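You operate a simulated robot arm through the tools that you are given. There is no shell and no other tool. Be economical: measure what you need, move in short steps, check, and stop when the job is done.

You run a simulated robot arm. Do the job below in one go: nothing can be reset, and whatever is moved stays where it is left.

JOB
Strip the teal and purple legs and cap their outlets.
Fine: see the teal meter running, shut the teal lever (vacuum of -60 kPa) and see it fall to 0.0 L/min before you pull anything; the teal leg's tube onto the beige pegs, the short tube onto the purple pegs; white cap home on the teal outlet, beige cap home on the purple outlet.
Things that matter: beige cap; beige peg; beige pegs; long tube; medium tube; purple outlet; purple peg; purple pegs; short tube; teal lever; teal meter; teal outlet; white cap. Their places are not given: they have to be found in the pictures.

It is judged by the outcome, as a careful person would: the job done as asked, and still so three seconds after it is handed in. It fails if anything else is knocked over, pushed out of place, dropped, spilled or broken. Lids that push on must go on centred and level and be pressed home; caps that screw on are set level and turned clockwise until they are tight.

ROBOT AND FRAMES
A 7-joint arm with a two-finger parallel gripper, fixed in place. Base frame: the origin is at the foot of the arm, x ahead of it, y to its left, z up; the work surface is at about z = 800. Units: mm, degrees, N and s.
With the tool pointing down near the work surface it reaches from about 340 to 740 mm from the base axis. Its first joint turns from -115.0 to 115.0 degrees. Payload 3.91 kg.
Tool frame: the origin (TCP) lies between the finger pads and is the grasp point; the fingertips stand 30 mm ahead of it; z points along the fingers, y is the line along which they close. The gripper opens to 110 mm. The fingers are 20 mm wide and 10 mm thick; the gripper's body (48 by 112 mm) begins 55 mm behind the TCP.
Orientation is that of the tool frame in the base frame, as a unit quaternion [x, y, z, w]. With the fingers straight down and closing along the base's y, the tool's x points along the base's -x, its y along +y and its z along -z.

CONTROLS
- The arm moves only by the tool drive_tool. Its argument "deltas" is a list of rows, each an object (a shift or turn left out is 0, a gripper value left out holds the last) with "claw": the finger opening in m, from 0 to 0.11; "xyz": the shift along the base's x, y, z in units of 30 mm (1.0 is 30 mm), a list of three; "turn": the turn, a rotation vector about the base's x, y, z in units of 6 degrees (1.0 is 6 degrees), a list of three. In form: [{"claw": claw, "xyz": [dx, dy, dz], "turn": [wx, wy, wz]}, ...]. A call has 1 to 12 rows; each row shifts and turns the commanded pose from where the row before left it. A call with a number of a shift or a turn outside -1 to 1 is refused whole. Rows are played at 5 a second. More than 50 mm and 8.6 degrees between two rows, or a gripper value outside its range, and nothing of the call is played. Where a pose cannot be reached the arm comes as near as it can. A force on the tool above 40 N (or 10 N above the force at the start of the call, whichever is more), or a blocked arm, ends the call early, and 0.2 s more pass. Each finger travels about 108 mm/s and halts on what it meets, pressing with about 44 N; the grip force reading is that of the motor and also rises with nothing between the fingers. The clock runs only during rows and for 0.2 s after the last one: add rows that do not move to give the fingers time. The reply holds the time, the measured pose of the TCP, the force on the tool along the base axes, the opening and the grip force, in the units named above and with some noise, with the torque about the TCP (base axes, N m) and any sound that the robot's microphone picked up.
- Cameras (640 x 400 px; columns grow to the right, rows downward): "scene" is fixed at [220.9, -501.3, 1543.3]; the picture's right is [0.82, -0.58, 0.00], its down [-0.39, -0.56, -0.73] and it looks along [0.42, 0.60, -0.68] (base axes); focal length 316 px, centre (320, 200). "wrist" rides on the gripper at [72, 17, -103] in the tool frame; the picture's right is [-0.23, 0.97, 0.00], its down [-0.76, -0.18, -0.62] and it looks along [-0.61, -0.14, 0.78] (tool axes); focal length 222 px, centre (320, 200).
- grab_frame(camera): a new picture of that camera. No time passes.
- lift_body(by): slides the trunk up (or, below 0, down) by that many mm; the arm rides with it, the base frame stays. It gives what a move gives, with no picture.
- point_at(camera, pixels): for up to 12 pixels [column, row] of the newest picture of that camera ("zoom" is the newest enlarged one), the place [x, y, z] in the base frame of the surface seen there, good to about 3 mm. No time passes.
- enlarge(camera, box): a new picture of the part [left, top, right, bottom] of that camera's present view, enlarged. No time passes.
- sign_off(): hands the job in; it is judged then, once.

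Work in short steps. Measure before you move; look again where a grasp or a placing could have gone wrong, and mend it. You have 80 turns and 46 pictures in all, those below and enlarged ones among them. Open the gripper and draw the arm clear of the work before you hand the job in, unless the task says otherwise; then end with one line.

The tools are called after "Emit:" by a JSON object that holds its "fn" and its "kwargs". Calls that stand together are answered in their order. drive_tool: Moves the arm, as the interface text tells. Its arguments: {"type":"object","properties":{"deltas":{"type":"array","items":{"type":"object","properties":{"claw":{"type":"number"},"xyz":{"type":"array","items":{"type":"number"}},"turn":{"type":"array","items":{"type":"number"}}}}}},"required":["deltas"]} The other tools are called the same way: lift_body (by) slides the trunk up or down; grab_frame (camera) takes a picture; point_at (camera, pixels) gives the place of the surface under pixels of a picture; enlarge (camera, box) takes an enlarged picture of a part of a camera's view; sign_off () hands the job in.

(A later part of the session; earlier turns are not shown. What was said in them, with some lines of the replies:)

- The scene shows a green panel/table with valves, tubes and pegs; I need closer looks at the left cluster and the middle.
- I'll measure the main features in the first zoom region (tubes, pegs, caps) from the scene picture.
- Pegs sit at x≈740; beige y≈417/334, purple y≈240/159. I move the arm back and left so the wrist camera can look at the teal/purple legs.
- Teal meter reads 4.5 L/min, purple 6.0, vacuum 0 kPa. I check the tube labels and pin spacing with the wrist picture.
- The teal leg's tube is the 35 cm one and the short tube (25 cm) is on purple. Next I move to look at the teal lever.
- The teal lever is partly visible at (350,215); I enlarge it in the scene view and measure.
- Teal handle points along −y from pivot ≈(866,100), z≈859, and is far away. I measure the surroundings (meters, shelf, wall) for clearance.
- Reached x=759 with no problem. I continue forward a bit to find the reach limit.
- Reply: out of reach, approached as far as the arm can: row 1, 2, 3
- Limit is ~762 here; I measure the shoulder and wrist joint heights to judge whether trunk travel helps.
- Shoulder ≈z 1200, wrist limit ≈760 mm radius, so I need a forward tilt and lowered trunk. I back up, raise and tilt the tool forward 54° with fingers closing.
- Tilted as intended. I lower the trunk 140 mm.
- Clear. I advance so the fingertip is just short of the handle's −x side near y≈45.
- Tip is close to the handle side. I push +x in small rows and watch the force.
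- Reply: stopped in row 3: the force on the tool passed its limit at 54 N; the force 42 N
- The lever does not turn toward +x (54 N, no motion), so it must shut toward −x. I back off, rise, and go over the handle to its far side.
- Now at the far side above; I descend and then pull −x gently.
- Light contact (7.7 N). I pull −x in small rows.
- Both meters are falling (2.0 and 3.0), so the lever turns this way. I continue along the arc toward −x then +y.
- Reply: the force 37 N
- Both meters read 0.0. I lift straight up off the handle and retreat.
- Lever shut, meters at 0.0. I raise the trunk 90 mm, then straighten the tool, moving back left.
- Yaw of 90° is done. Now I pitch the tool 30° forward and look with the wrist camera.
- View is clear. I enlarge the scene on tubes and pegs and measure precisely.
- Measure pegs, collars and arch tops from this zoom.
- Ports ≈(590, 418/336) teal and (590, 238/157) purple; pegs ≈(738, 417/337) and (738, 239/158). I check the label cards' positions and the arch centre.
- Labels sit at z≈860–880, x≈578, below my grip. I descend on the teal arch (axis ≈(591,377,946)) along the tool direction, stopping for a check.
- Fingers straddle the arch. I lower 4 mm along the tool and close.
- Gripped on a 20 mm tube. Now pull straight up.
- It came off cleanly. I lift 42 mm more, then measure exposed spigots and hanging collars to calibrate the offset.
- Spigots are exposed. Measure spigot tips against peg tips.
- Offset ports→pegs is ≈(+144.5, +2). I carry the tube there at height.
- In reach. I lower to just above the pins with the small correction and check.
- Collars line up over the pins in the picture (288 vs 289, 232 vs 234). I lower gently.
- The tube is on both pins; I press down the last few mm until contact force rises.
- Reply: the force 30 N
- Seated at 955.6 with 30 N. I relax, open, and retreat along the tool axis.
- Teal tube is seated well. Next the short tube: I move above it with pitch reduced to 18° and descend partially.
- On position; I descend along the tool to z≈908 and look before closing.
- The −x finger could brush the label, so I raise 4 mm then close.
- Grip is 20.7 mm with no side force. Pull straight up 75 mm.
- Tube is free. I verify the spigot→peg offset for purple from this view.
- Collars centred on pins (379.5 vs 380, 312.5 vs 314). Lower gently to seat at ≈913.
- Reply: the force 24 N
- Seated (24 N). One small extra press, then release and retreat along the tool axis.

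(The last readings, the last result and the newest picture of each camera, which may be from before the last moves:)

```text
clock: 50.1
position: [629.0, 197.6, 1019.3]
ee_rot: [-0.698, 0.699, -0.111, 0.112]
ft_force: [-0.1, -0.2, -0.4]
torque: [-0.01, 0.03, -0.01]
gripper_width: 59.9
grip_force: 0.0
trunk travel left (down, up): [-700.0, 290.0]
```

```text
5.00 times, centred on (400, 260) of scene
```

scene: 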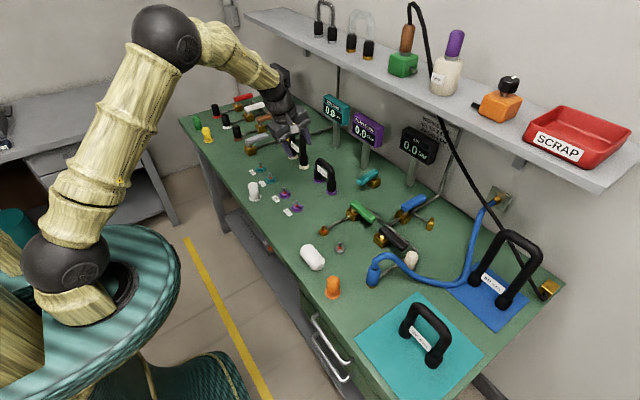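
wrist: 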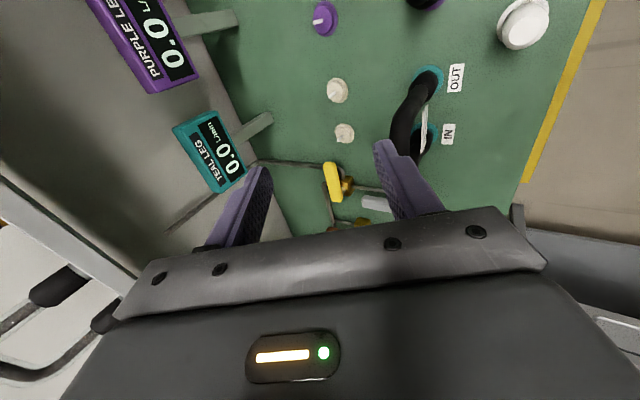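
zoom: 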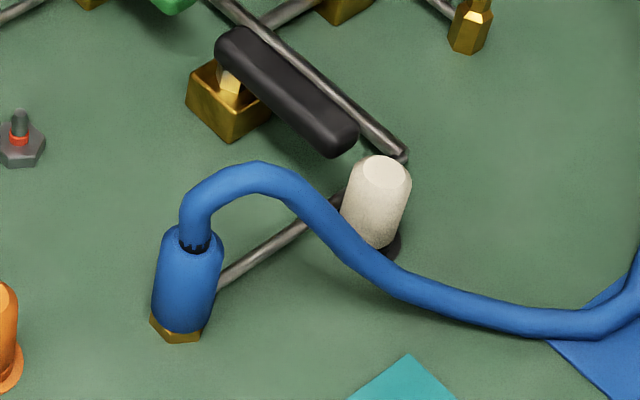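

Both tubes seated. Now the white cap (≈(500,284)): I straighten the tool and hover above it for a wrist look.

Emit:
{"fn": "drive_tool", "kwargs": {"deltas": [{"xyz": [-0.86, 0.57, 0], "turn": [0, 1, 0]}, {"xyz": [-0.86, 0.57, 0], "turn": [0, 1, 0]}, {"xyz": [-0.86, 0.57, -0.5], "turn": [0, 1, 0]}, {"xyz": [-0.86, 0.57, -0.7]}, {"xyz": [-0.86, 0.57, -0.8]}, {"xyz": [0, 0, -0.8]}, {}]}}

Emit:
{"fn": "grab_frame", "kwargs": {"camera": "wrist"}}

```text
clock: 51.7
position: [499.4, 283.9, 937.7]
ee_rot: [0.707, -0.707, 0.0, -0.001]
ft_force: [0.3, -0.4, -0.7]
torque: [0.01, 0.03, -0.01]
gripper_width: 60.2
grip_force: 0.0
trunk travel left (down, up): [-700.0, 290.0]
```

```text
11 pictures are left
```

wrist: 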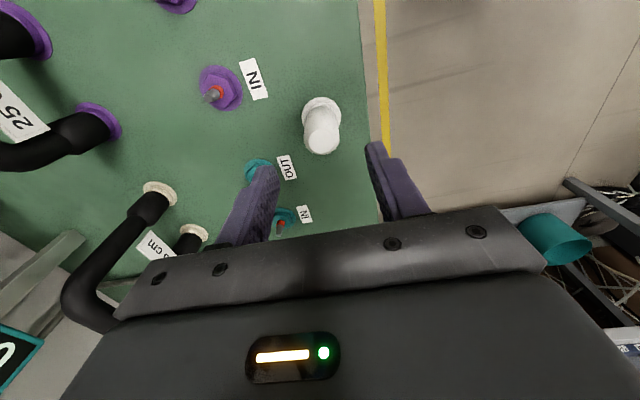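

I measure the cap's top, sides and flange in this picture, and the teal/purple spigot.

Emit:
{"fn": "point_at", "kwargs": {"camera": "wrist", "pixels": [[322, 140], [322, 148], [308, 138], [336, 138], [321, 120], [322, 103], [304, 118], [338, 112], [214, 96], [217, 90]]}}

Emit:
{"fn": "point_at", "kwargs": {"camera": "scene", "pixels": [[253, 184], [249, 190], [257, 190], [253, 196], [253, 201]]}}

```text
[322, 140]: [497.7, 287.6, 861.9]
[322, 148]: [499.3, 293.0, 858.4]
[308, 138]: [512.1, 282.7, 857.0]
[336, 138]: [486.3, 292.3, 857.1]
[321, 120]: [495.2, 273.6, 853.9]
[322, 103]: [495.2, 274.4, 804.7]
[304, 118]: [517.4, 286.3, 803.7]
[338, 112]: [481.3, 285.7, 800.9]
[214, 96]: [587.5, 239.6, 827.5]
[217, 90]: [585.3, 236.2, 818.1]
```

```text
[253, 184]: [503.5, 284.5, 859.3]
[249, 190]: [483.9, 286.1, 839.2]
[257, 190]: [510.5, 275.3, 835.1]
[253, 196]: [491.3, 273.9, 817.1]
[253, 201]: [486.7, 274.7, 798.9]
```

Cap centre ≈(499,287), radius ≈14. I descend to z≈842 and close.

Emit:
{"fn": "drive_tool", "kwargs": {"deltas": [{"xyz": [0, 0.1, -0.8]}, {"xyz": [0, 0, -0.8]}, {"xyz": [0, 0, -0.8]}, {"xyz": [0, 0, -0.8]}, {}, {"claw": 0.03}, {"claw": 0.0}, {}, {}, {}]}}

```text
clock: 53.9
position: [500.2, 288.9, 840.5]
ee_rot: [-0.707, 0.708, 0.001, 0.002]
ft_force: [1.1, 0.8, 2.9]
torque: [-0.05, -0.06, 0.0]
gripper_width: 31.0
grip_force: 43.8
trunk travel left (down, up): [-700.0, 290.0]
```

Held at 31 mm. I lift 60 mm and carry it over the teal outlet (Δ≈+92, +49.5), then look.

Emit:
{"fn": "drive_tool", "kwargs": {"deltas": [{"xyz": [0, 0, 0.6]}, {"xyz": [0, 0, 0.7]}, {"xyz": [0, 0, 0.7]}, {"xyz": [0.77, 0.41, 0]}, {"xyz": [0.77, 0.41, 0]}, {"xyz": [0.77, 0.41, 0]}, {"xyz": [0.76, 0.42, 0]}, {"xyz": [0, 0, -0.5]}, {}, {}]}}

Emit:
{"fn": "enlarge", "kwargs": {"camera": "scene", "box": [235, 130, 315, 210]}}

```text
clock: 56.1
position: [591.3, 338.7, 883.9]
ee_rot: [0.707, -0.707, 0.0, -0.001]
ft_force: [0.0, 0.0, -1.1]
torque: [0.0, 0.0, -0.02]
gripper_width: 31.2
grip_force: 43.7
trunk travel left (down, up): [-700.0, 290.0]
```

```text
5.00 times, centred on (275, 170) of scene
```

zoom: 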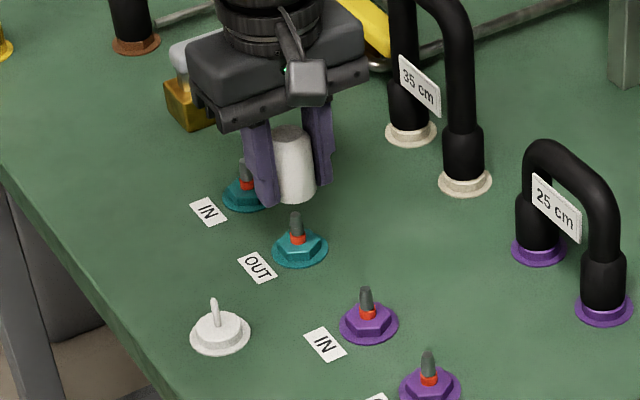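

Sideways alignment is good (cap ≈296, spigot 297). I check depth with points on the cap's face and the spigot.

Emit:
{"fn": "point_at", "kwargs": {"camera": "zoom", "pixels": [[296, 190], [296, 180], [296, 170], [297, 217], [297, 225], [280, 180], [312, 175], [366, 292], [428, 357]]}}

```text
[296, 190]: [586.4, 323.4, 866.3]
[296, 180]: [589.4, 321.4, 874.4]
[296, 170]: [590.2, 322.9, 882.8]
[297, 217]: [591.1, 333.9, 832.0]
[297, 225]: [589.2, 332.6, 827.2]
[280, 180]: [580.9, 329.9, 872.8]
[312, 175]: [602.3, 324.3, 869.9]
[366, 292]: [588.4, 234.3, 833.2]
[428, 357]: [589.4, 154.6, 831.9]
```

Aligned within noise. I lower gently onto the spigot.

Emit:
{"fn": "drive_tool", "kwargs": {"deltas": [{"xyz": [0, 0, -0.4]}, {"xyz": [0, 0, -0.25]}, {"xyz": [0, 0, -0.2]}, {"xyz": [0, 0, -0.2]}, {"xyz": [0, 0, -0.15]}, {}]}}

Emit:
{"fn": "enlarge", "kwargs": {"camera": "scene", "box": [245, 130, 325, 210]}}

```text
clock: 57.5
position: [591.0, 336.5, 848.7]
ee_rot: [0.707, -0.707, 0.0, -0.001]
ft_force: [-0.1, -0.4, 4.4]
torque: [0.02, -0.02, 0.0]
gripper_width: 31.0
grip_force: 44.2
trunk travel left (down, up): [-700.0, 290.0]
```

```text
5.00 times, centred on (285, 170) of scene
```

zoom: 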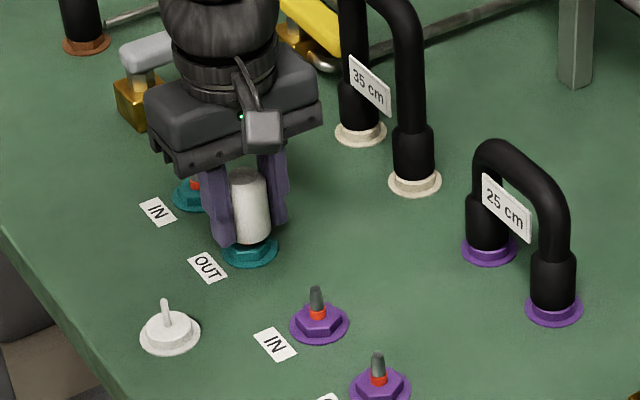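

Cap is centred on the spigot and entering (4 N). Press on until it bottoms.

Emit:
{"fn": "drive_tool", "kwargs": {"deltas": [{"xyz": [0, 0, -0.12]}, {"xyz": [0, 0, -0.12]}, {"xyz": [0, 0, -0.12]}, {"xyz": [0, 0, -0.12]}, {"xyz": [0, 0, -0.12]}, {"xyz": [0, 0, -0.12]}]}}

```text
clock: 58.6
position: [591.7, 335.8, 839.8]
ee_rot: [-0.707, 0.707, -0.001, 0.006]
ft_force: [-14.1, -8.9, 21.7]
torque: [-0.33, 0.78, 0.27]
gripper_width: 31.1
grip_force: 44.6
trunk travel left (down, up): [-700.0, 290.0]
stopped in row 5: the force on the tool passed its limit at 44 N (the readings are from after the stop); the commanded pose is now the measured one
```

Bottomed at z≈840 (same as on its peg). I release, rise and look.

Emit:
{"fn": "drive_tool", "kwargs": {"deltas": [{"xyz": [0, 0, 0.05]}, {"claw": 0.06}, {}, {}, {"xyz": [0, 0, 0.7]}, {"xyz": [0, 0, 1]}, {"xyz": [0, 0, 1]}, {"xyz": [0, -1, 1]}, {"xyz": [0, -1, 1]}, {}]}}

Emit:
{"fn": "enlarge", "kwargs": {"camera": "scene", "box": [245, 130, 325, 210]}}

```text
clock: 60.8
position: [594.2, 278.3, 978.1]
ee_rot: [0.708, -0.706, 0.0, -0.006]
ft_force: [1.0, -0.3, 0.5]
torque: [-0.01, -0.04, -0.02]
gripper_width: 60.0
grip_force: 0.0
trunk travel left (down, up): [-700.0, 290.0]
```

```text
5.00 times, centred on (285, 170) of scene
```

zoom: 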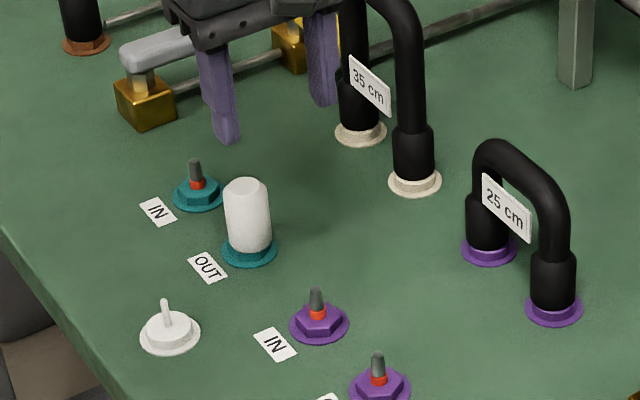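

The white cap looks level and home. I verify its height and measure around the beige cap, hose and black lever.

Emit:
{"fn": "point_at", "kwargs": {"camera": "zoom", "pixels": [[247, 187], [248, 250], [250, 262]]}}

Emit:
{"fn": "enlarge", "kwargs": {"camera": "scene", "box": [370, 215, 450, 295]}}

Emit:
{"fn": "point_at", "kwargs": {"camera": "zoom", "pixels": [[335, 150], [310, 160], [358, 158], [328, 200], [230, 200], [260, 207], [290, 235], [340, 262], [290, 115], [345, 125], [320, 250], [200, 230]]}}

```text
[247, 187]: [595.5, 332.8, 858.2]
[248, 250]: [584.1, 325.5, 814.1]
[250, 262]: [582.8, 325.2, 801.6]
```

```text
5.00 times, centred on (410, 255) of scene
```

zoom: 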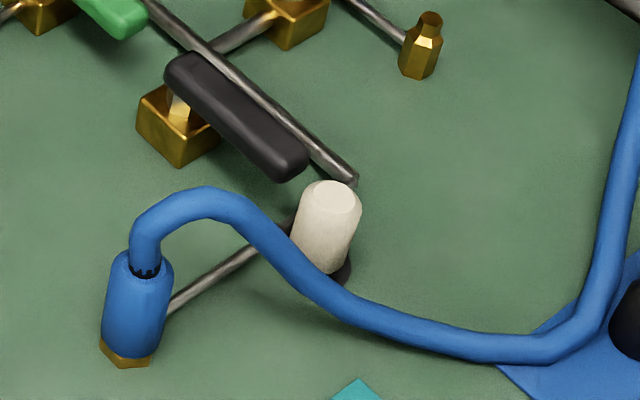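

```text
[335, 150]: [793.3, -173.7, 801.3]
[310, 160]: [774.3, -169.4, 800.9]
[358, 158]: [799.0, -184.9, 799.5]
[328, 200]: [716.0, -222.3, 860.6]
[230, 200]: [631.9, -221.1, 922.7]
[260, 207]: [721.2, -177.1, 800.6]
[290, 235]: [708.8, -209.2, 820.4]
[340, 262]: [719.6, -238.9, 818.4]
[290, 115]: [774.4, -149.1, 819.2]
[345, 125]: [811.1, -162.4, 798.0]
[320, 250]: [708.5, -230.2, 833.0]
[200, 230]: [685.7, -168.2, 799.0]
```

Now measure with correct pixels in this newest zoom: cap edges, hose, black lever end, pipe end.

Emit:
{"fn": "point_at", "kwargs": {"camera": "zoom", "pixels": [[332, 192], [308, 210], [352, 215], [326, 235], [322, 262], [335, 272], [205, 205], [262, 235], [305, 280], [345, 308], [290, 165], [350, 178]]}}

Emit:
{"fn": "drive_tool", "kwargs": {"deltas": [{"xyz": [-0.3, -1, 0.5]}, {"xyz": [-0.3, -1, 0.5]}, {"xyz": [-0.3, -1, 0.5]}, {"xyz": [0, -1, 0.5]}, {"xyz": [0, -1, 0.5]}, {"xyz": [0, -1, 0.5]}, {"xyz": [0, -1, 0]}, {"xyz": [0, -1, 0]}, {"xyz": [0, -1, 0]}, {"xyz": [0, -1, 0]}, {"xyz": [0, -1, 0]}, {}]}}

```text
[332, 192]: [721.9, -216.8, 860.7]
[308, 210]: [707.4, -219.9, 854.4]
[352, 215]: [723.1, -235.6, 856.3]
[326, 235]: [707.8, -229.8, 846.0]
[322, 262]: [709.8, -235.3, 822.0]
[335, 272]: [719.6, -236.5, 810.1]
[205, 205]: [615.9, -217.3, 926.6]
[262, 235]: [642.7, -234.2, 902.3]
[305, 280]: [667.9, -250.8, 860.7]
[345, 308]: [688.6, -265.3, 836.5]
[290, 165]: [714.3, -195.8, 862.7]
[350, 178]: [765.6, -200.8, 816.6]
```

```text
clock: 63.4
position: [567.1, -50.4, 1067.6]
ee_rot: [-0.706, 0.708, 0.0, 0.005]
ft_force: [-0.9, -0.9, 0.6]
torque: [0.01, -0.04, 0.01]
gripper_width: 59.9
grip_force: 0.1
trunk travel left (down, up): [-700.0, 290.0]
```

Cap centre ≈(719,−224), top z≈861; lever tip is ~7 mm to its +y side and the hose is on −x/−y, so x-closing with a high grip fits. I lower the trunk 60 mm and move above it.

Emit:
{"fn": "lift_body", "kwargs": {"by": -60}}

Emit:
{"fn": "drive_tool", "kwargs": {"deltas": [{"xyz": [0.9, -0.6, 0]}, {"xyz": [0.9, -0.6, 0]}, {"xyz": [0.9, -0.9, 0]}, {"xyz": [0.9, -0.9, 0]}, {"xyz": [0.9, -0.9, 0]}, {"xyz": [0.5, -0.9, 0]}, {"xyz": [0, -1, 0]}, {"xyz": [0, 0, -0.8]}, {"xyz": [0, 0, -0.8]}, {}]}}

Emit:
{"fn": "grab_frame", "kwargs": {"camera": "wrist"}}

```text
clock: 64.4
position: [567.6, -51.8, 1008.1]
ee_rot: [-0.706, 0.708, -0.001, 0.005]
ft_force: [-0.8, 0.6, -0.1]
torque: [0.0, 0.02, 0.0]
gripper_width: 60.0
grip_force: 0.0
trunk travel left (down, up): [-640.0, 350.0]
```

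```text
clock: 66.6
position: [716.5, -224.4, 959.7]
ee_rot: [0.708, -0.707, 0.0, -0.005]
ft_force: [0.9, 0.7, 0.5]
torque: [0.02, 0.0, -0.03]
gripper_width: 60.2
grip_force: 0.0
out of reach, approached as far as the arm can: row 7, 8, 9
trunk travel left (down, up): [-640.0, 350.0]
```

```text
6 pictures are left
```

wrist: 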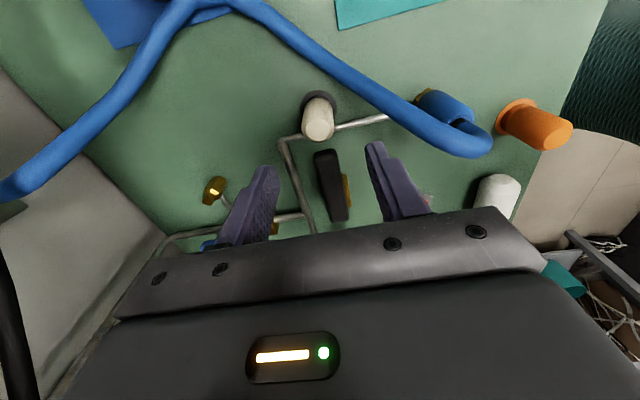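

Beige cap sits on a dark base at (318,120) px. Measure it and neighbours from this view.

Emit:
{"fn": "point_at", "kwargs": {"camera": "wrist", "pixels": [[318, 128], [318, 135], [304, 125], [332, 125], [318, 106], [330, 158], [318, 155], [335, 95], [360, 85], [300, 22], [420, 130], [305, 100]]}}

```text
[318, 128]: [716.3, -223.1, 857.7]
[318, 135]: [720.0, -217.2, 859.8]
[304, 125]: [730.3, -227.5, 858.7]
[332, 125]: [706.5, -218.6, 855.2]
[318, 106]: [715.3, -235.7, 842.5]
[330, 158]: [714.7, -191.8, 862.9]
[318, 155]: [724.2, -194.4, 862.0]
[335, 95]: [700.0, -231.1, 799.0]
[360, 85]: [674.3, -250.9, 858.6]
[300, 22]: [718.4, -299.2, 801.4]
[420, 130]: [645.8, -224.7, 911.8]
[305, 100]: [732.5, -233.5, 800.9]
```

Cap centre ≈(718,−222.5). I descend straight to z≈859 (keeps the body ~9 mm clear of the hose) and close.

Emit:
{"fn": "drive_tool", "kwargs": {"deltas": [{"xyz": [0.05, 0.05, -0.7]}, {"xyz": [0.03, 0, -0.7]}, {"xyz": [0, 0, -0.7]}, {"xyz": [0, 0, -0.7]}, {"xyz": [0, 0, -0.5]}, {}, {}]}}

```text
clock: 68.2
position: [725.6, -225.1, 861.4]
ee_rot: [-0.706, 0.708, 0.0, 0.006]
ft_force: [-0.4, 0.6, -0.8]
torque: [0.04, -0.03, -0.02]
gripper_width: 60.1
grip_force: 0.0
out of reach, approached as far as the arm can: row 2, 5
trunk travel left (down, up): [-640.0, 350.0]
```

x is 7 mm beyond; correct to (718.5,−223) and close slowly.

Emit:
{"fn": "drive_tool", "kwargs": {"deltas": [{"xyz": [-0.24, 0.06, -0.07]}, {}, {"claw": 0.04}, {"claw": 0.03}, {"claw": 0.0}, {}, {}]}}

```text
clock: 69.8
position: [724.3, -225.0, 859.4]
ee_rot: [-0.707, 0.707, 0.0, 0.004]
ft_force: [-14.0, 0.8, -1.5]
torque: [0.02, 0.5, 0.01]
gripper_width: 31.0
grip_force: 44.4
out of reach, approached as far as the arm can: row 1
trunk travel left (down, up): [-640.0, 350.0]
```

Gripped at 31 mm but with −14 N side load; I shift −x a little to relieve it.

Emit:
{"fn": "drive_tool", "kwargs": {"deltas": [{"xyz": [-0.1, 0, 0]}, {"xyz": [-0.08, 0, 0]}, {}]}}

```text
clock: 70.6
position: [720.7, -223.9, 859.4]
ee_rot: [-0.706, 0.708, -0.001, 0.008]
ft_force: [0.6, -0.7, -0.1]
torque: [-0.03, 0.0, 0.0]
gripper_width: 31.0
grip_force: 44.0
out of reach, approached as far as the arm can: row 1
trunk travel left (down, up): [-640.0, 350.0]
```

Side load gone. I lift the cap vertically by raising the trunk 75 mm.

Emit:
{"fn": "lift_body", "kwargs": {"by": 75}}

Emit:
{"fn": "drive_tool", "kwargs": {"deltas": [{"xyz": [0, 0.6, 0]}, {"xyz": [0, 0.8, 0]}, {"xyz": [0, 1, 0]}, {"xyz": [0, 1, 0.3]}, {"xyz": [-0.5, 1, 0]}, {"xyz": [-0.5, 1, 0]}, {"xyz": [-0.7, 1, 0]}, {"xyz": [-0.7, 1, 0]}, {"xyz": [-0.7, 1, 0]}, {}]}}

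Emit:
{"fn": "enlarge", "kwargs": {"camera": "scene", "box": [280, 130, 440, 290]}}

```text
clock: 71.8
position: [719.1, -224.4, 933.8]
ee_rot: [-0.706, 0.708, -0.001, 0.006]
ft_force: [1.0, 0.0, -1.0]
torque: [0.0, 0.02, 0.02]
gripper_width: 30.9
grip_force: 43.4
trunk travel left (down, up): [-715.0, 275.0]
```

```text
clock: 74.0
position: [626.2, 26.4, 941.2]
ee_rot: [-0.706, 0.708, 0.0, 0.005]
ft_force: [-0.6, 0.1, 0.2]
torque: [0.0, -0.05, 0.02]
gripper_width: 30.6
grip_force: 43.9
trunk travel left (down, up): [-715.0, 275.0]
```

```text
2.50 times, centred on (360, 210) of scene
```

zoom: 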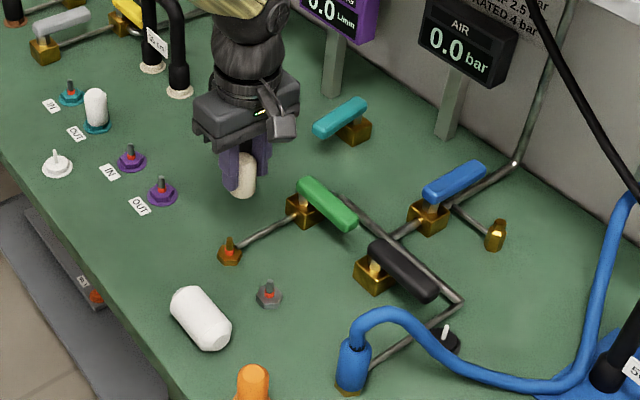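

Beige cap is held cleanly, dark peg left behind. I carry it over the purple outlet at ≈(591.3,157).

Emit:
{"fn": "drive_tool", "kwargs": {"deltas": [{"xyz": [-0.23, 0.86, 0]}, {"xyz": [-0.23, 0.86, 0]}, {"xyz": [-0.23, 0.86, 0]}, {"xyz": [-0.23, 0.86, -0.3]}, {"xyz": [-0.23, 0.88, -0.8]}, {}, {}]}}

Emit:
{"fn": "enlarge", "kwargs": {"camera": "scene", "box": [250, 160, 330, 240]}}

```text
clock: 75.5
position: [590.1, 156.2, 909.1]
ee_rot: [-0.706, 0.708, -0.001, 0.005]
ft_force: [0.7, -0.2, -0.3]
torque: [0.02, 0.01, 0.04]
gripper_width: 31.0
grip_force: 43.7
trunk travel left (down, up): [-715.0, 275.0]
```

```text
5.00 times, centred on (290, 200) of scene
```

zoom: 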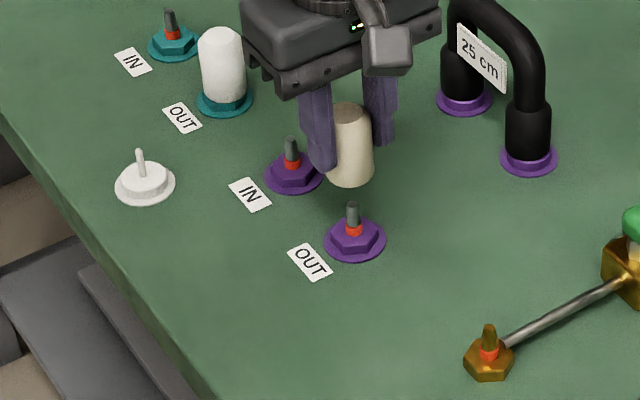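

Cap centre ≈351 vs spigot 353 px (≈1.5 px perspective shift expected). I check depth with points.

Emit:
{"fn": "point_at", "kwargs": {"camera": "zoom", "pixels": [[351, 165], [351, 155], [351, 145], [353, 208], [353, 216], [373, 150], [340, 172], [364, 172]]}}

```text
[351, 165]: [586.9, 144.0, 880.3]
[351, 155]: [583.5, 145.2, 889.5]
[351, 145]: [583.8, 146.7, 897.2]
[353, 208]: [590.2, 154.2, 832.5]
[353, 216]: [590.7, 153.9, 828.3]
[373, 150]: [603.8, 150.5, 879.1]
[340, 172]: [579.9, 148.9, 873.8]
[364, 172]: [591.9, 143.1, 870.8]
```

Good within noise. I nudge −1 mm y and lower gently.

Emit:
{"fn": "drive_tool", "kwargs": {"deltas": [{"xyz": [0, -0.03, -0.5]}, {"xyz": [0, 0, -0.3]}, {"xyz": [0, 0, -0.2]}, {"xyz": [0, 0, -0.2]}, {"xyz": [0, 0, -0.15]}, {}]}}

Emit:
{"fn": "enlarge", "kwargs": {"camera": "scene", "box": [250, 160, 330, 240]}}

```text
clock: 77.0
position: [590.6, 155.9, 869.1]
ee_rot: [-0.706, 0.708, -0.001, 0.006]
ft_force: [-3.2, 1.7, 5.2]
torque: [0.06, 0.2, 0.0]
gripper_width: 30.8
grip_force: 43.9
trunk travel left (down, up): [-715.0, 275.0]
```

```text
5.00 times, centred on (290, 200) of scene
```

zoom: 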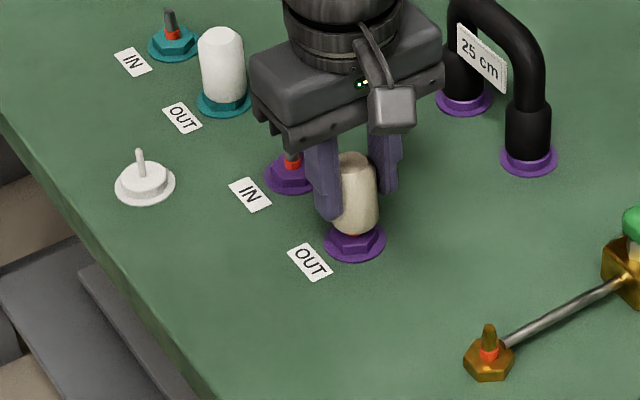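

Spigot engaged and centred, about 9 mm to go. Press home.

Emit:
{"fn": "drive_tool", "kwargs": {"deltas": [{"xyz": [-0.02, 0, -0.12]}, {"xyz": [0, 0, -0.12]}, {"xyz": [0, 0, -0.1]}, {"xyz": [0, 0, -0.1]}, {"xyz": [0, 0, -0.1]}, {"xyz": [0, 0, -0.1]}]}}

```text
clock: 78.2
position: [590.6, 155.4, 859.9]
ee_rot: [-0.707, 0.707, -0.001, 0.008]
ft_force: [-12.0, -3.6, 22.5]
torque: [-0.07, 0.84, 0.14]
gripper_width: 30.7
grip_force: 43.9
trunk travel left (down, up): [-715.0, 275.0]
stopped in row 5: the force on the tool passed its limit at 43 N (the readings are from after the stop); the commanded pose is now the measured one
```

Bottomed at 859.9 (its peg-home height was 859.4). I release, rise and draw clear.

Emit:
{"fn": "drive_tool", "kwargs": {"deltas": [{"xyz": [0.03, 0, 0.04]}, {"claw": 0.06}, {}, {}, {"xyz": [0, 0, 0.7]}, {"xyz": [0, 0, 1]}, {"xyz": [0, 0, 1]}, {"xyz": [-0.7, 0, 1]}, {"xyz": [-1, 0, 1]}, {"xyz": [-1, 0, 1]}, {"xyz": [-1, 0, 0.5]}, {}]}}

Emit:
{"fn": "enlarge", "kwargs": {"camera": "scene", "box": [240, 90, 390, 240]}}

Emit:
{"fn": "grab_frame", "kwargs": {"camera": "scene"}}

```text
clock: 80.8
position: [482.7, 157.7, 1041.5]
ee_rot: [0.707, -0.707, 0.002, -0.007]
ft_force: [0.4, -0.1, 0.6]
torque: [0.02, 0.04, -0.01]
gripper_width: 59.7
grip_force: 0.0
trunk travel left (down, up): [-715.0, 275.0]
```

```text
2.67 times, centred on (315, 165) of scene
```

zoom: 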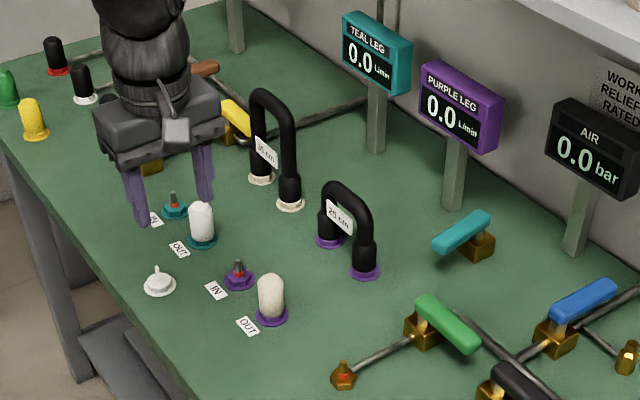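

```text
1 pictures are left
```

scene: 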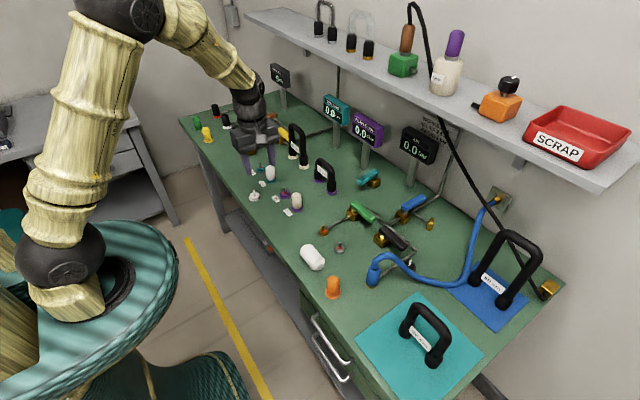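

Both meters read 0.0, both tubes are on their pegs and both caps are level and home. The arm is clear with the gripper open, so I hand the job in.

Emit:
{"fn": "sign_off", "kwargs": {}}

```text
The job is handed in.
```

The job is done and handed in. The teal meter was running at 4.5 L/min; I shut the teal lever and saw it fall to 0.0 before pulling anything. The teal leg's 35 cm tube is on the beige pegs and the short tube is on the purple pegs. The white cap is home on the teal outlet and the beige cap on the purple outlet.
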